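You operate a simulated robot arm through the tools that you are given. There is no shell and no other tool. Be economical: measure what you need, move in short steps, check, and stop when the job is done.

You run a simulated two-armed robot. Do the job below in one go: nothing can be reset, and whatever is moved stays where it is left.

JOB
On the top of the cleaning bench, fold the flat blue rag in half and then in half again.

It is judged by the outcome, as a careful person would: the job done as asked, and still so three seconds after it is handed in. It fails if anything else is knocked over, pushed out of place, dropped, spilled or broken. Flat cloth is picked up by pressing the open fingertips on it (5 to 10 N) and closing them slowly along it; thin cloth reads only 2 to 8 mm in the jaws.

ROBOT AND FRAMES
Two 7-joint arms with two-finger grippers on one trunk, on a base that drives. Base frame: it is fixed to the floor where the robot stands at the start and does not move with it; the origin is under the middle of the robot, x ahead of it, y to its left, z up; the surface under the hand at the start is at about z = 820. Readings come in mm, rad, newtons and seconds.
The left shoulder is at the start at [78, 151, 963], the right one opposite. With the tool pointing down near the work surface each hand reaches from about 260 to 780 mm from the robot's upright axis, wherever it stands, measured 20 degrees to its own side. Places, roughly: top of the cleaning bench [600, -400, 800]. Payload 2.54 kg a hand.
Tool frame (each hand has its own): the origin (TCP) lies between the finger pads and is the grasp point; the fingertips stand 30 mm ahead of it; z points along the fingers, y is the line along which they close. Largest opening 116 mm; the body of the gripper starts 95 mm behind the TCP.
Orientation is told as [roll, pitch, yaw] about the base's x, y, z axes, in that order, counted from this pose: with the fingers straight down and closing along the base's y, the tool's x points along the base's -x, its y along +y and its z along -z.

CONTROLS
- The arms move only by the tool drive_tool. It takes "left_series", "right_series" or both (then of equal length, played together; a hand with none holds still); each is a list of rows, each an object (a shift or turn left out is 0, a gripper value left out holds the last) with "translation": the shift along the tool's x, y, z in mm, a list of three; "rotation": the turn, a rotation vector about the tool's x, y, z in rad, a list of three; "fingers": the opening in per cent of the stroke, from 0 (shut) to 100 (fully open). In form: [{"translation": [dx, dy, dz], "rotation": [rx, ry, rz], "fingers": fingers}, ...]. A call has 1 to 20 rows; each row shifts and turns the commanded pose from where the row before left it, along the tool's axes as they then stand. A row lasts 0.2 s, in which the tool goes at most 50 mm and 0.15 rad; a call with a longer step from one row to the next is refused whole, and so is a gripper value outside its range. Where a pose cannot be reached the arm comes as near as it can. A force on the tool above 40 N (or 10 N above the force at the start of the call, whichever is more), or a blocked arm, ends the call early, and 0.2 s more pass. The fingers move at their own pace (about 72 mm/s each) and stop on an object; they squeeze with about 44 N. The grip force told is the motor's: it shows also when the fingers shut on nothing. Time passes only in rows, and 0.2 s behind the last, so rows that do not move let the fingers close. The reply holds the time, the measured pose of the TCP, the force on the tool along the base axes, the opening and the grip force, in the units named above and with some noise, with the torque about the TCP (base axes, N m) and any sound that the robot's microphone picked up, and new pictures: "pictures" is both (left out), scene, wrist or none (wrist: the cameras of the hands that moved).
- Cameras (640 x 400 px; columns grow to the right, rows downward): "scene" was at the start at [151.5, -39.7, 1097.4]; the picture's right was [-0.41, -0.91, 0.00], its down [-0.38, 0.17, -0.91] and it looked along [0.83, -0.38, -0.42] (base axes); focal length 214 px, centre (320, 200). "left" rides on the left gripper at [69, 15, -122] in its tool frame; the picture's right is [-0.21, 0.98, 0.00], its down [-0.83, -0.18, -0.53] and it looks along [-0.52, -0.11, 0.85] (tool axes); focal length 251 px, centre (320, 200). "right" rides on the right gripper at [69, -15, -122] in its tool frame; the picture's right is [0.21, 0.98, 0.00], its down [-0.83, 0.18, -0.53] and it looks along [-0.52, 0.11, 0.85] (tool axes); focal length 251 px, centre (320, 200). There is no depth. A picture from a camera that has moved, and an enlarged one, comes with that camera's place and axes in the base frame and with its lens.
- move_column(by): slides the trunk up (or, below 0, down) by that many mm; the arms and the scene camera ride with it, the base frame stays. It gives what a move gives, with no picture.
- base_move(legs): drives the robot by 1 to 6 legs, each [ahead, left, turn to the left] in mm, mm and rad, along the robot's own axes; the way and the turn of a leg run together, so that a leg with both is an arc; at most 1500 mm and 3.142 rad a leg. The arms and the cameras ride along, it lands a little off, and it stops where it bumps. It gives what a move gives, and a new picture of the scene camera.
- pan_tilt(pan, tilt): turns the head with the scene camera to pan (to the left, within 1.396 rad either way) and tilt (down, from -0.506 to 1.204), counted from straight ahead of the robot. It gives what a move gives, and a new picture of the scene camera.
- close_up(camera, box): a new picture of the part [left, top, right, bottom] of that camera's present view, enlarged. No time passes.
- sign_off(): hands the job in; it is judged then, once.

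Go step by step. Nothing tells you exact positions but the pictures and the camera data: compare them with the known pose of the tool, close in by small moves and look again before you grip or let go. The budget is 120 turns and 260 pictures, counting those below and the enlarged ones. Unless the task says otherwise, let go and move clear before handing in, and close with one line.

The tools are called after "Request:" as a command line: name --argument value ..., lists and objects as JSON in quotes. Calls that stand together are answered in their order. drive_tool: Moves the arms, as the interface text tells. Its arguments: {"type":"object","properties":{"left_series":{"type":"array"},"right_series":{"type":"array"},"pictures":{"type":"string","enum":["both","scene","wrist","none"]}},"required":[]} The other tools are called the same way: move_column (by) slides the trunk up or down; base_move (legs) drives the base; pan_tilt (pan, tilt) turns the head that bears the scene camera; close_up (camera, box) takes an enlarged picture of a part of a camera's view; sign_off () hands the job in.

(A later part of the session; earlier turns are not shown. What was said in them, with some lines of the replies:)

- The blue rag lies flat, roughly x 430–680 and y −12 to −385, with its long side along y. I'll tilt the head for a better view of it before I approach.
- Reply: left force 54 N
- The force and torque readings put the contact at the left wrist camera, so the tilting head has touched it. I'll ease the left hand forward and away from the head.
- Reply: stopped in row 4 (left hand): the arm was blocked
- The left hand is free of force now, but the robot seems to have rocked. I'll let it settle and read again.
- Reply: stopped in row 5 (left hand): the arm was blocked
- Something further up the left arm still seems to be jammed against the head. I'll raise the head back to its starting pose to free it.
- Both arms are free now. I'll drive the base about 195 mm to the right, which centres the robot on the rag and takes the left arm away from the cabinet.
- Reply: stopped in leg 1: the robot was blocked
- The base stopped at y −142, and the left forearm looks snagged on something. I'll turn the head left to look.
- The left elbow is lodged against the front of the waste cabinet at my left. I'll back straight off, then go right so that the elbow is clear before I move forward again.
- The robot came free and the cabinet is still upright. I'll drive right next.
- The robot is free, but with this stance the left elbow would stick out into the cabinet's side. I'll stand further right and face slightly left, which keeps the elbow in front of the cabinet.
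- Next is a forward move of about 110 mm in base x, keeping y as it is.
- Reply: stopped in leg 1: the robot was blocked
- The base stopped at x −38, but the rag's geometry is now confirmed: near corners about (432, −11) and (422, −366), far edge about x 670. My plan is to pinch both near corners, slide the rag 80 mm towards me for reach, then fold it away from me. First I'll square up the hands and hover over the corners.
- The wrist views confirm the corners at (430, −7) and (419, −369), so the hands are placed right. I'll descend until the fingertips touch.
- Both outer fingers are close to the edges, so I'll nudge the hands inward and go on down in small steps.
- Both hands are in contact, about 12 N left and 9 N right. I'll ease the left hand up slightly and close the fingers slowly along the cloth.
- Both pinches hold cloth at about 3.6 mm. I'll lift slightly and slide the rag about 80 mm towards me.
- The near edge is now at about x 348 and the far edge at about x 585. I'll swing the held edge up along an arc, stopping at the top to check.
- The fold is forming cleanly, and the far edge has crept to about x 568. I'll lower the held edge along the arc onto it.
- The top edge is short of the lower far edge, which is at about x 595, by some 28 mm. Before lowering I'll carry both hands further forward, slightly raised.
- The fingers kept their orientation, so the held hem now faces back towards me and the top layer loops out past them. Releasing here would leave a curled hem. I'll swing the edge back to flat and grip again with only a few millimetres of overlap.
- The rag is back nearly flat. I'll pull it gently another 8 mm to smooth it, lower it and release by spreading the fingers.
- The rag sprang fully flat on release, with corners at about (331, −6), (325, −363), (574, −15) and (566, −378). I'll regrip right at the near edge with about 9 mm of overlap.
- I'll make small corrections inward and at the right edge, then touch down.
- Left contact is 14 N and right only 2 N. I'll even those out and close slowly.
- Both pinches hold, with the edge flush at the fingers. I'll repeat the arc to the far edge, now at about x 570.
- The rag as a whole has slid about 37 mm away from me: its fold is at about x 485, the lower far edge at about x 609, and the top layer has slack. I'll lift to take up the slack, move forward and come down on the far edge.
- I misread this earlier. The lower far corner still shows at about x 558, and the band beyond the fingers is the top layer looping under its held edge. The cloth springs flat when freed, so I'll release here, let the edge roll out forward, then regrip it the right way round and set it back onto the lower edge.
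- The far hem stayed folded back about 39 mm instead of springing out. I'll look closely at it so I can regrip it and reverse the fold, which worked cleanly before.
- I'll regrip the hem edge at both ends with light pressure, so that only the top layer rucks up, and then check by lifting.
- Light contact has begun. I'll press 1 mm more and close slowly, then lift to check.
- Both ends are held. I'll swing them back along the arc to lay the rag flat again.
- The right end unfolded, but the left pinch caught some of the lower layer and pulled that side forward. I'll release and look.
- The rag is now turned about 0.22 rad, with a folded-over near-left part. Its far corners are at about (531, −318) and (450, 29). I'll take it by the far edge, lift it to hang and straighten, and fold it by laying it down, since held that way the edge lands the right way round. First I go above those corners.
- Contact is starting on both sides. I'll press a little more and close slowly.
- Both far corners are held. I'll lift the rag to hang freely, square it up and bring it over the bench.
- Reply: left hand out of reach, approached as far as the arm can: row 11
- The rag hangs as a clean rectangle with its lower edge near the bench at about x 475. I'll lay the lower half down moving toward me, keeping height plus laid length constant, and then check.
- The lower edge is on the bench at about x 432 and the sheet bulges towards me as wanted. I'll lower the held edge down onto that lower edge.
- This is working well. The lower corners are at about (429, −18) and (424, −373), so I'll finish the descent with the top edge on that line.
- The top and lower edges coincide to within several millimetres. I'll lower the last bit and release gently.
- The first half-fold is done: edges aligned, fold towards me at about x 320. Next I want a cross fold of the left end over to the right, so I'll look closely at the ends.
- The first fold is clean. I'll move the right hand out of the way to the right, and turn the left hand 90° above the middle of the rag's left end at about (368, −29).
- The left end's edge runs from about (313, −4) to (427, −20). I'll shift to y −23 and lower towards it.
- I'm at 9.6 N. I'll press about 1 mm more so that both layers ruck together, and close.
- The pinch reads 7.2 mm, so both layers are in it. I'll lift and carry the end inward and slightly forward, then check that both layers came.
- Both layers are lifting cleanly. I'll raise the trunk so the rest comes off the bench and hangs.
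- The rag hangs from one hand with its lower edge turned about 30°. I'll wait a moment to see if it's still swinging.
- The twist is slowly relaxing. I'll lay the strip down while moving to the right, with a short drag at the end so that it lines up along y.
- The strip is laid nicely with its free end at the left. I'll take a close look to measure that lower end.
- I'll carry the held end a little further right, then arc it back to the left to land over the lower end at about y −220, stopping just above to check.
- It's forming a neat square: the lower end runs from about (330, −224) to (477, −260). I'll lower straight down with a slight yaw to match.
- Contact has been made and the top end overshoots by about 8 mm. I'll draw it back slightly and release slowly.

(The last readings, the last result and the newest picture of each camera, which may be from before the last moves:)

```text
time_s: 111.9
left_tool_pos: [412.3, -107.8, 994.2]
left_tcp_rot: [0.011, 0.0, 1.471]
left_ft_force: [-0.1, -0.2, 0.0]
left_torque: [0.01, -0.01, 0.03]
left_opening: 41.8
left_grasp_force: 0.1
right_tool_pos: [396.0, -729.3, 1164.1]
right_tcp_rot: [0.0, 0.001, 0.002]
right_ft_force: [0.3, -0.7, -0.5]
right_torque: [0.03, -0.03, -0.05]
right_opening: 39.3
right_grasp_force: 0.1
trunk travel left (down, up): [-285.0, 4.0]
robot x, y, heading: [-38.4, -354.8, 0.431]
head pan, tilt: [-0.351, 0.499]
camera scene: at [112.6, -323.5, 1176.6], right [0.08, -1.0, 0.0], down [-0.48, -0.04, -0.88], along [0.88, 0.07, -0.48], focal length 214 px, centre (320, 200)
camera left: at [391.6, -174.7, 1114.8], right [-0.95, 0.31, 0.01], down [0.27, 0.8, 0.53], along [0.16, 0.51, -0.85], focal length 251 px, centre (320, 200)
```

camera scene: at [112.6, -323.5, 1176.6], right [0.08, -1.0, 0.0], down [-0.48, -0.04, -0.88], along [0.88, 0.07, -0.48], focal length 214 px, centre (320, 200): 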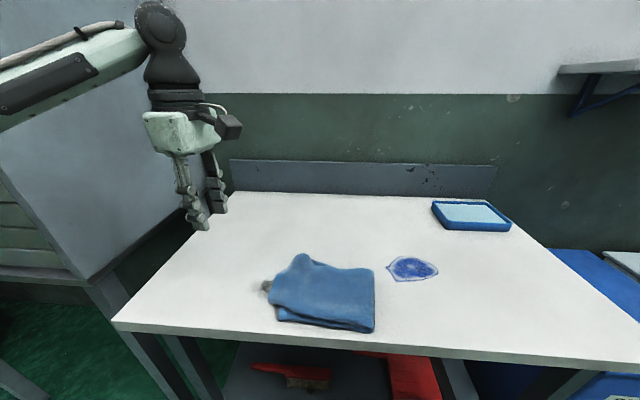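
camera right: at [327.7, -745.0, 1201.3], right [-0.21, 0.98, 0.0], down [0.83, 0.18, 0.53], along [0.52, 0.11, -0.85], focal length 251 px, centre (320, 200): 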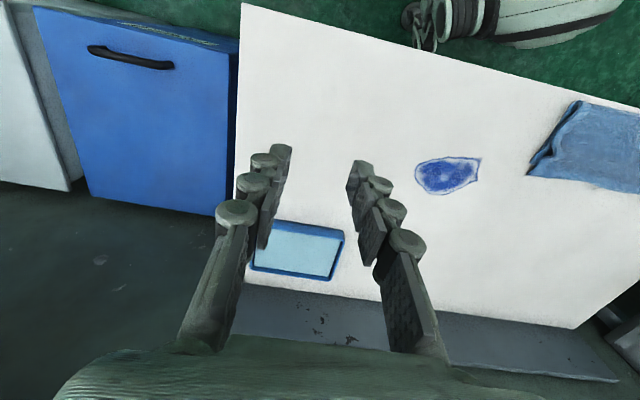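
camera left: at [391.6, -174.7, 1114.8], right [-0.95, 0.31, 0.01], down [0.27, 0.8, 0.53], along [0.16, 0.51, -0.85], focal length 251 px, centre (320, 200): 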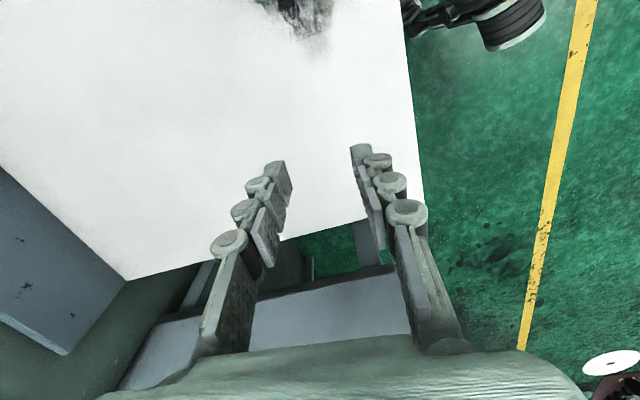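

The rag now lies as a quarter-size square. I'll zoom in to check how neat it is.

Request:
close_up --camera "scene" --box '[240, 240, 400, 340]'

Request:
drive_tool --right_series '[{"translation": [-10, 40, 0]}, {"translation": [-10, 45, 0]}, {"translation": [0, 45, 0]}, {"translation": [0, 45, 0]}, {"translation": [0, 45, 0]}, {}]' --pictures "wrist"

```text
4.00 times, centred on (320, 290) of scene
camera zoom: at [112.6, -323.5, 1176.6], right [0.08, -1.0, 0.0], down [-0.48, -0.04, -0.88], along [0.88, 0.07, -0.48], focal length 858 px, centre (320, -160)
```

zoom: 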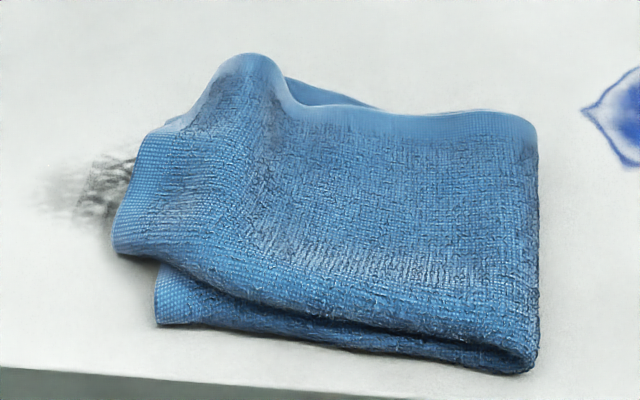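

```text
time_s: 113.3
left_tool_pos: [412.3, -109.5, 993.9]
left_tcp_rot: [0.009, -0.001, 1.471]
left_ft_force: [0.2, -0.4, -0.3]
left_torque: [-0.02, 0.02, 0.0]
left_opening: 41.6
left_grasp_force: 0.0
right_tool_pos: [415.9, -508.5, 1167.4]
right_tcp_rot: [0.001, 0.001, 0.0]
right_ft_force: [1.5, 0.6, 0.1]
right_torque: [0.01, 0.03, 0.0]
right_opening: 39.5
right_grasp_force: 0.0
trunk travel left (down, up): [-285.0, 4.0]
robot x, y, heading: [-40.8, -352.1, 0.426]
head pan, tilt: [-0.351, 0.499]
camera right: at [347.6, -524.8, 1288.1], right [-0.21, 0.98, 0.0], down [0.83, 0.18, 0.53], along [0.52, 0.11, -0.85], focal length 251 px, centre (320, 200)
```

right: 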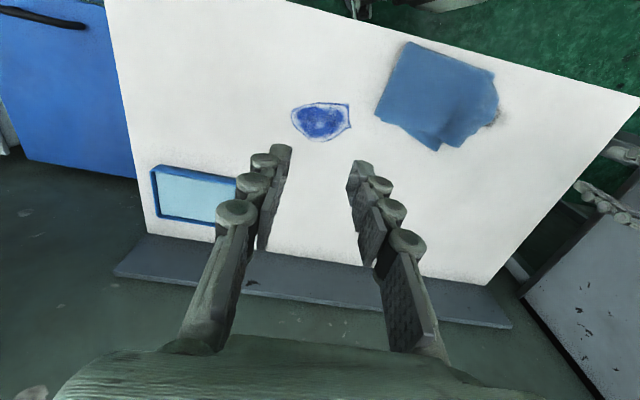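

It is a proper quarter fold, but the top end sits skewed with a small hump at the far left. I'll take an overhead close-up to plan a small tidy-up.

Request:
close_up --camera "right" --box '[350, 20, 530, 160]'

```text
2.86 times, centred on (440, 90) of right
camera zoom: at [347.6, -524.8, 1288.1], right [-0.21, 0.98, 0.0], down [0.83, 0.18, 0.53], along [0.52, 0.11, -0.85], focal length 718 px, centre (-23, 514)
```

zoom: 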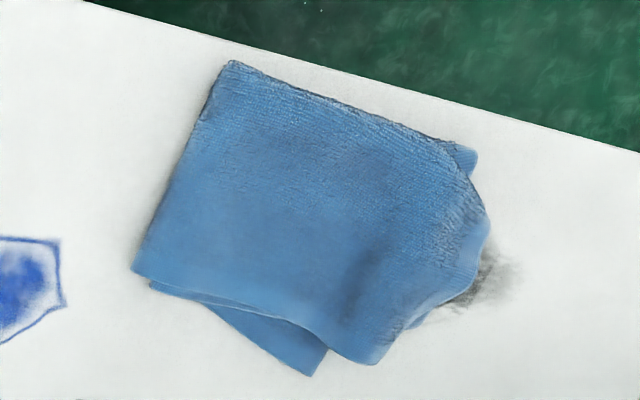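

Measured, the lower half is about 160 mm and the top about 195 mm, with the top end overhanging onto bare bench. I'll regrip that overhang, two layers only, and shift it right to even the halves.

Request:
drive_tool --left_series '[{"translation": [35, 1, 0], "fingers": 35}, {"translation": [35, 1, 10]}, {"translation": [36, 1, 20]}, {"translation": [0, 0, 35]}, {"translation": [0, 0, 40]}, {"translation": [0, 0, 15]}, {}]' --pictures "wrist"

```text
time_s: 114.9
left_tool_pos: [396.1, -216.6, 872.2]
left_tcp_rot: [0.009, -0.001, 1.472]
left_ft_force: [0.3, 0.7, 0.9]
left_torque: [0.02, 0.05, -0.03]
left_opening: 40.7
left_grasp_force: 0.0
right_tool_pos: [416.5, -508.5, 1166.8]
right_tcp_rot: [-0.001, 0.002, -0.001]
right_ft_force: [0.0, 0.4, 0.4]
right_torque: [0.0, 0.0, 0.0]
right_opening: 39.4
right_grasp_force: 0.0
trunk travel left (down, up): [-285.0, 4.0]
robot x, y, heading: [-39.0, -359.6, 0.428]
head pan, tilt: [-0.351, 0.499]
camera left: at [375.4, -282.7, 994.6], right [-0.95, 0.31, 0.01], down [0.27, 0.8, 0.53], along [0.16, 0.51, -0.85], focal length 251 px, centre (320, 200)
```

left: 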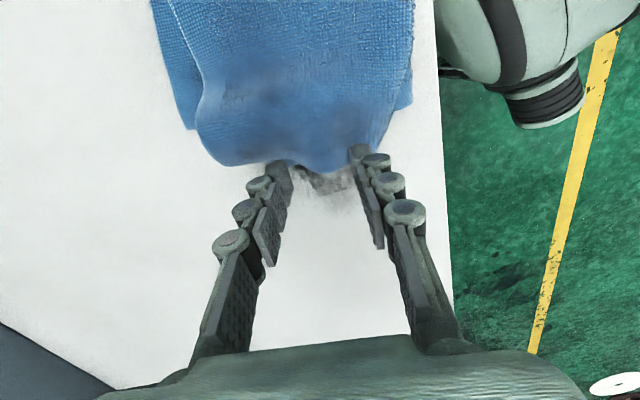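

The fingers are over the overhang only (edge at y −205, lower end beyond −236). I'll press and pinch.

Request:
drive_tool --left_series '[{"translation": [0, 0, 8]}, {"translation": [0, 0, 5]}, {"translation": [0, 0, 2]}, {"translation": [0, 0, 2]}, {}]' --pictures "none"

```text
time_s: 116.1
left_tool_pos: [396.5, -215.0, 855.4]
left_tcp_rot: [0.009, -0.002, 1.473]
left_ft_force: [0.8, -0.6, 3.5]
left_torque: [-0.09, 0.04, 0.02]
left_opening: 41.0
left_grasp_force: 0.1
right_tool_pos: [416.9, -508.8, 1167.0]
right_tcp_rot: [0.0, 0.001, -0.001]
right_ft_force: [0.5, -0.4, 0.0]
right_torque: [0.0, 0.02, -0.03]
right_opening: 39.4
right_grasp_force: 0.0
trunk travel left (down, up): [-285.0, 4.0]
robot x, y, heading: [-41.0, -356.5, 0.424]
head pan, tilt: [-0.351, 0.499]
```

Request:
drive_tool --left_series '[{"translation": [0, 0, 1.8]}, {"fingers": 32}, {"fingers": 28}, {"fingers": 24}, {"fingers": 20}, {"fingers": 16}, {"fingers": 12}, {"fingers": 8}, {"fingers": 4}, {"fingers": 0}, {}, {}, {"translation": [0, 0, -10]}, {"translation": [5, 2, -10]}, {"translation": [8, 3, 0]}, {"translation": [8, 3, 0]}, {}]'

```text
time_s: 119.7
left_tool_pos: [386.7, -235.5, 874.3]
left_tcp_rot: [0.009, 0.0, 1.47]
left_ft_force: [-0.9, 0.0, 0.8]
left_torque: [0.02, 0.01, -0.03]
left_opening: 6.1
left_grasp_force: 34.5
right_tool_pos: [416.1, -510.4, 1166.9]
right_tcp_rot: [0.0, 0.002, -0.001]
right_ft_force: [-0.4, -0.7, 0.2]
right_torque: [-0.03, 0.02, -0.02]
right_opening: 39.2
right_grasp_force: 0.1
trunk travel left (down, up): [-285.0, 4.0]
robot x, y, heading: [-38.5, -357.4, 0.425]
head pan, tilt: [-0.351, 0.499]
camera scene: at [112.6, -323.3, 1176.6], right [0.08, -1.0, 0.0], down [-0.48, -0.04, -0.88], along [0.88, 0.07, -0.48], focal length 214 px, centre (320, 200)
camera left: at [366.2, -301.0, 995.8], right [-0.95, 0.31, 0.01], down [0.27, 0.8, 0.53], along [0.16, 0.51, -0.85], focal length 251 px, centre (320, 200)
```

scene: 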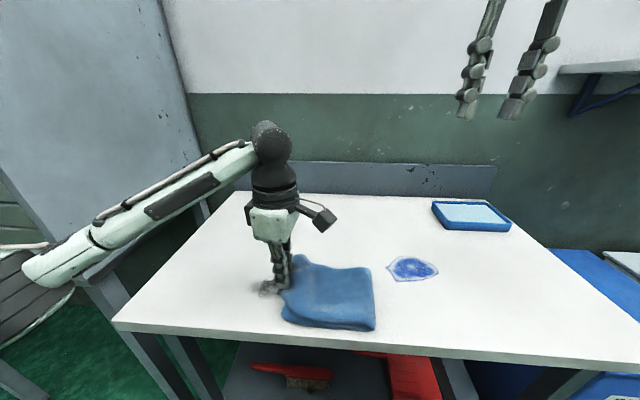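
left: 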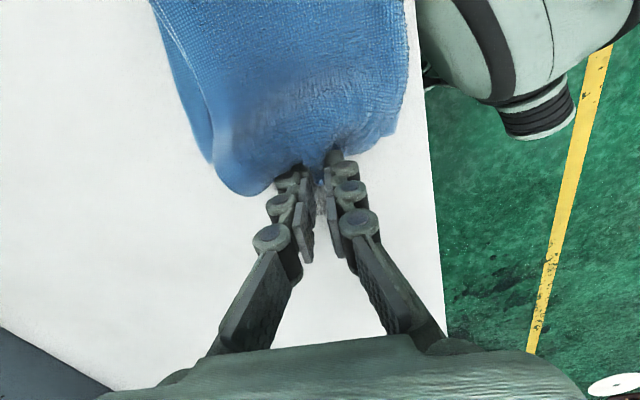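

The top end now sits over the lower end. I'll lower, release slowly and lift away.

Request:
drive_tool --left_series '[{"translation": [2, 0, 6]}, {"translation": [0, 0, 5]}, {}, {"fingers": 6}, {"fingers": 10}, {"fingers": 14}, {"fingers": 18}, {"fingers": 24}, {"fingers": 30}, {"fingers": 36}, {}, {"translation": [-3, 0, -8]}, {"translation": [-5, 0, -20]}, {"translation": [-10, 0, -40]}, {"translation": [-30, 0, -35]}, {"translation": [-40, 0, -10]}, {"translation": [-40, 0, 0]}, {}]' --pictures "scene"

Request:
close_up --camera "scene" --box '[240, 240, 400, 340]'

Request:
close_up --camera "right" --box '[350, 20, 530, 160]'

```text
time_s: 123.5
left_tool_pos: [403.0, -108.0, 976.6]
left_tcp_rot: [0.009, -0.001, 1.47]
left_ft_force: [0.4, 0.3, 0.1]
left_torque: [-0.01, 0.02, 0.0]
left_opening: 41.8
left_grasp_force: 0.1
right_tool_pos: [415.2, -508.6, 1165.4]
right_tcp_rot: [0.001, 0.001, -0.001]
right_ft_force: [0.4, -0.6, -0.3]
right_torque: [0.0, -0.02, -0.01]
right_opening: 39.4
right_grasp_force: 0.0
trunk travel left (down, up): [-285.0, 4.0]
robot x, y, heading: [-36.9, -357.8, 0.429]
head pan, tilt: [-0.351, 0.499]
camera scene: at [112.6, -323.6, 1176.6], right [0.08, -1.0, 0.0], down [-0.48, -0.04, -0.88], along [0.88, 0.07, -0.48], focal length 214 px, centre (320, 200)
```

scene: 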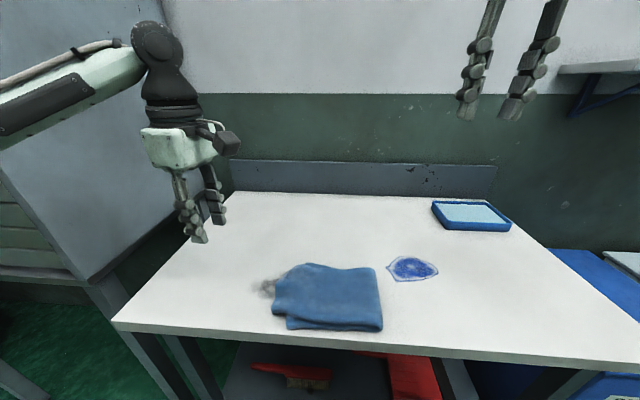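

```text
4.00 times, centred on (320, 290) of scene
camera zoom: at [112.6, -323.6, 1176.6], right [0.08, -1.0, 0.0], down [-0.48, -0.04, -0.88], along [0.88, 0.07, -0.48], focal length 858 px, centre (320, -160)
```

zoom: 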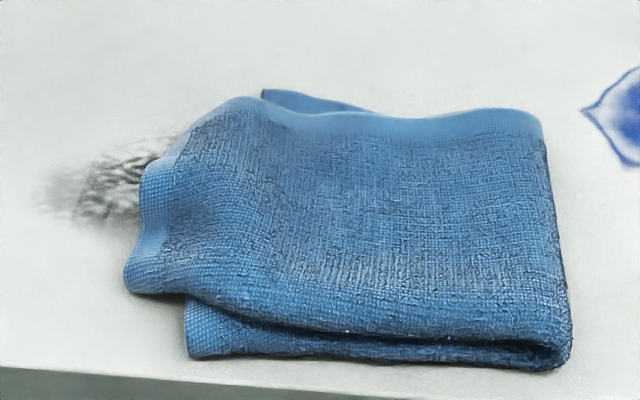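

```text
2.86 times, centred on (440, 90) of right
camera zoom: at [347.8, -525.3, 1288.1], right [-0.21, 0.98, 0.0], down [0.83, 0.18, 0.53], along [0.52, 0.11, -0.85], focal length 718 px, centre (-23, 514)
```

zoom: 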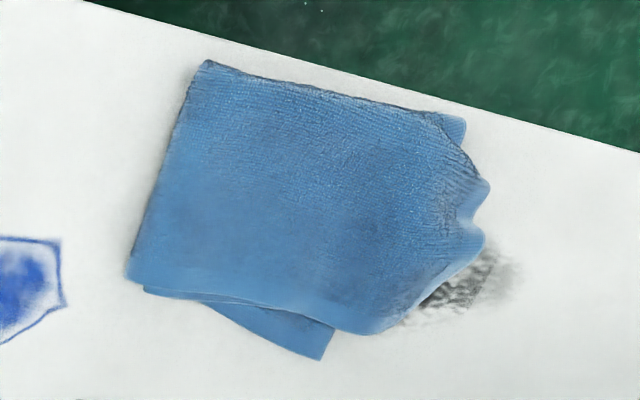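

The rag now lies on the bench as a flat quarter-size stack of four layers. Both hands are clear and nothing else on the bench has moved. I'm handing the job in.

Request:
sign_off

```text
The job is handed in.
```

The blue rag is folded in half and in half again on top of the cleaning bench, with edges off by about 15–20 mm and one lower corner showing slightly; early on, the left elbow bumped the waste cabinet, which stayed upright.
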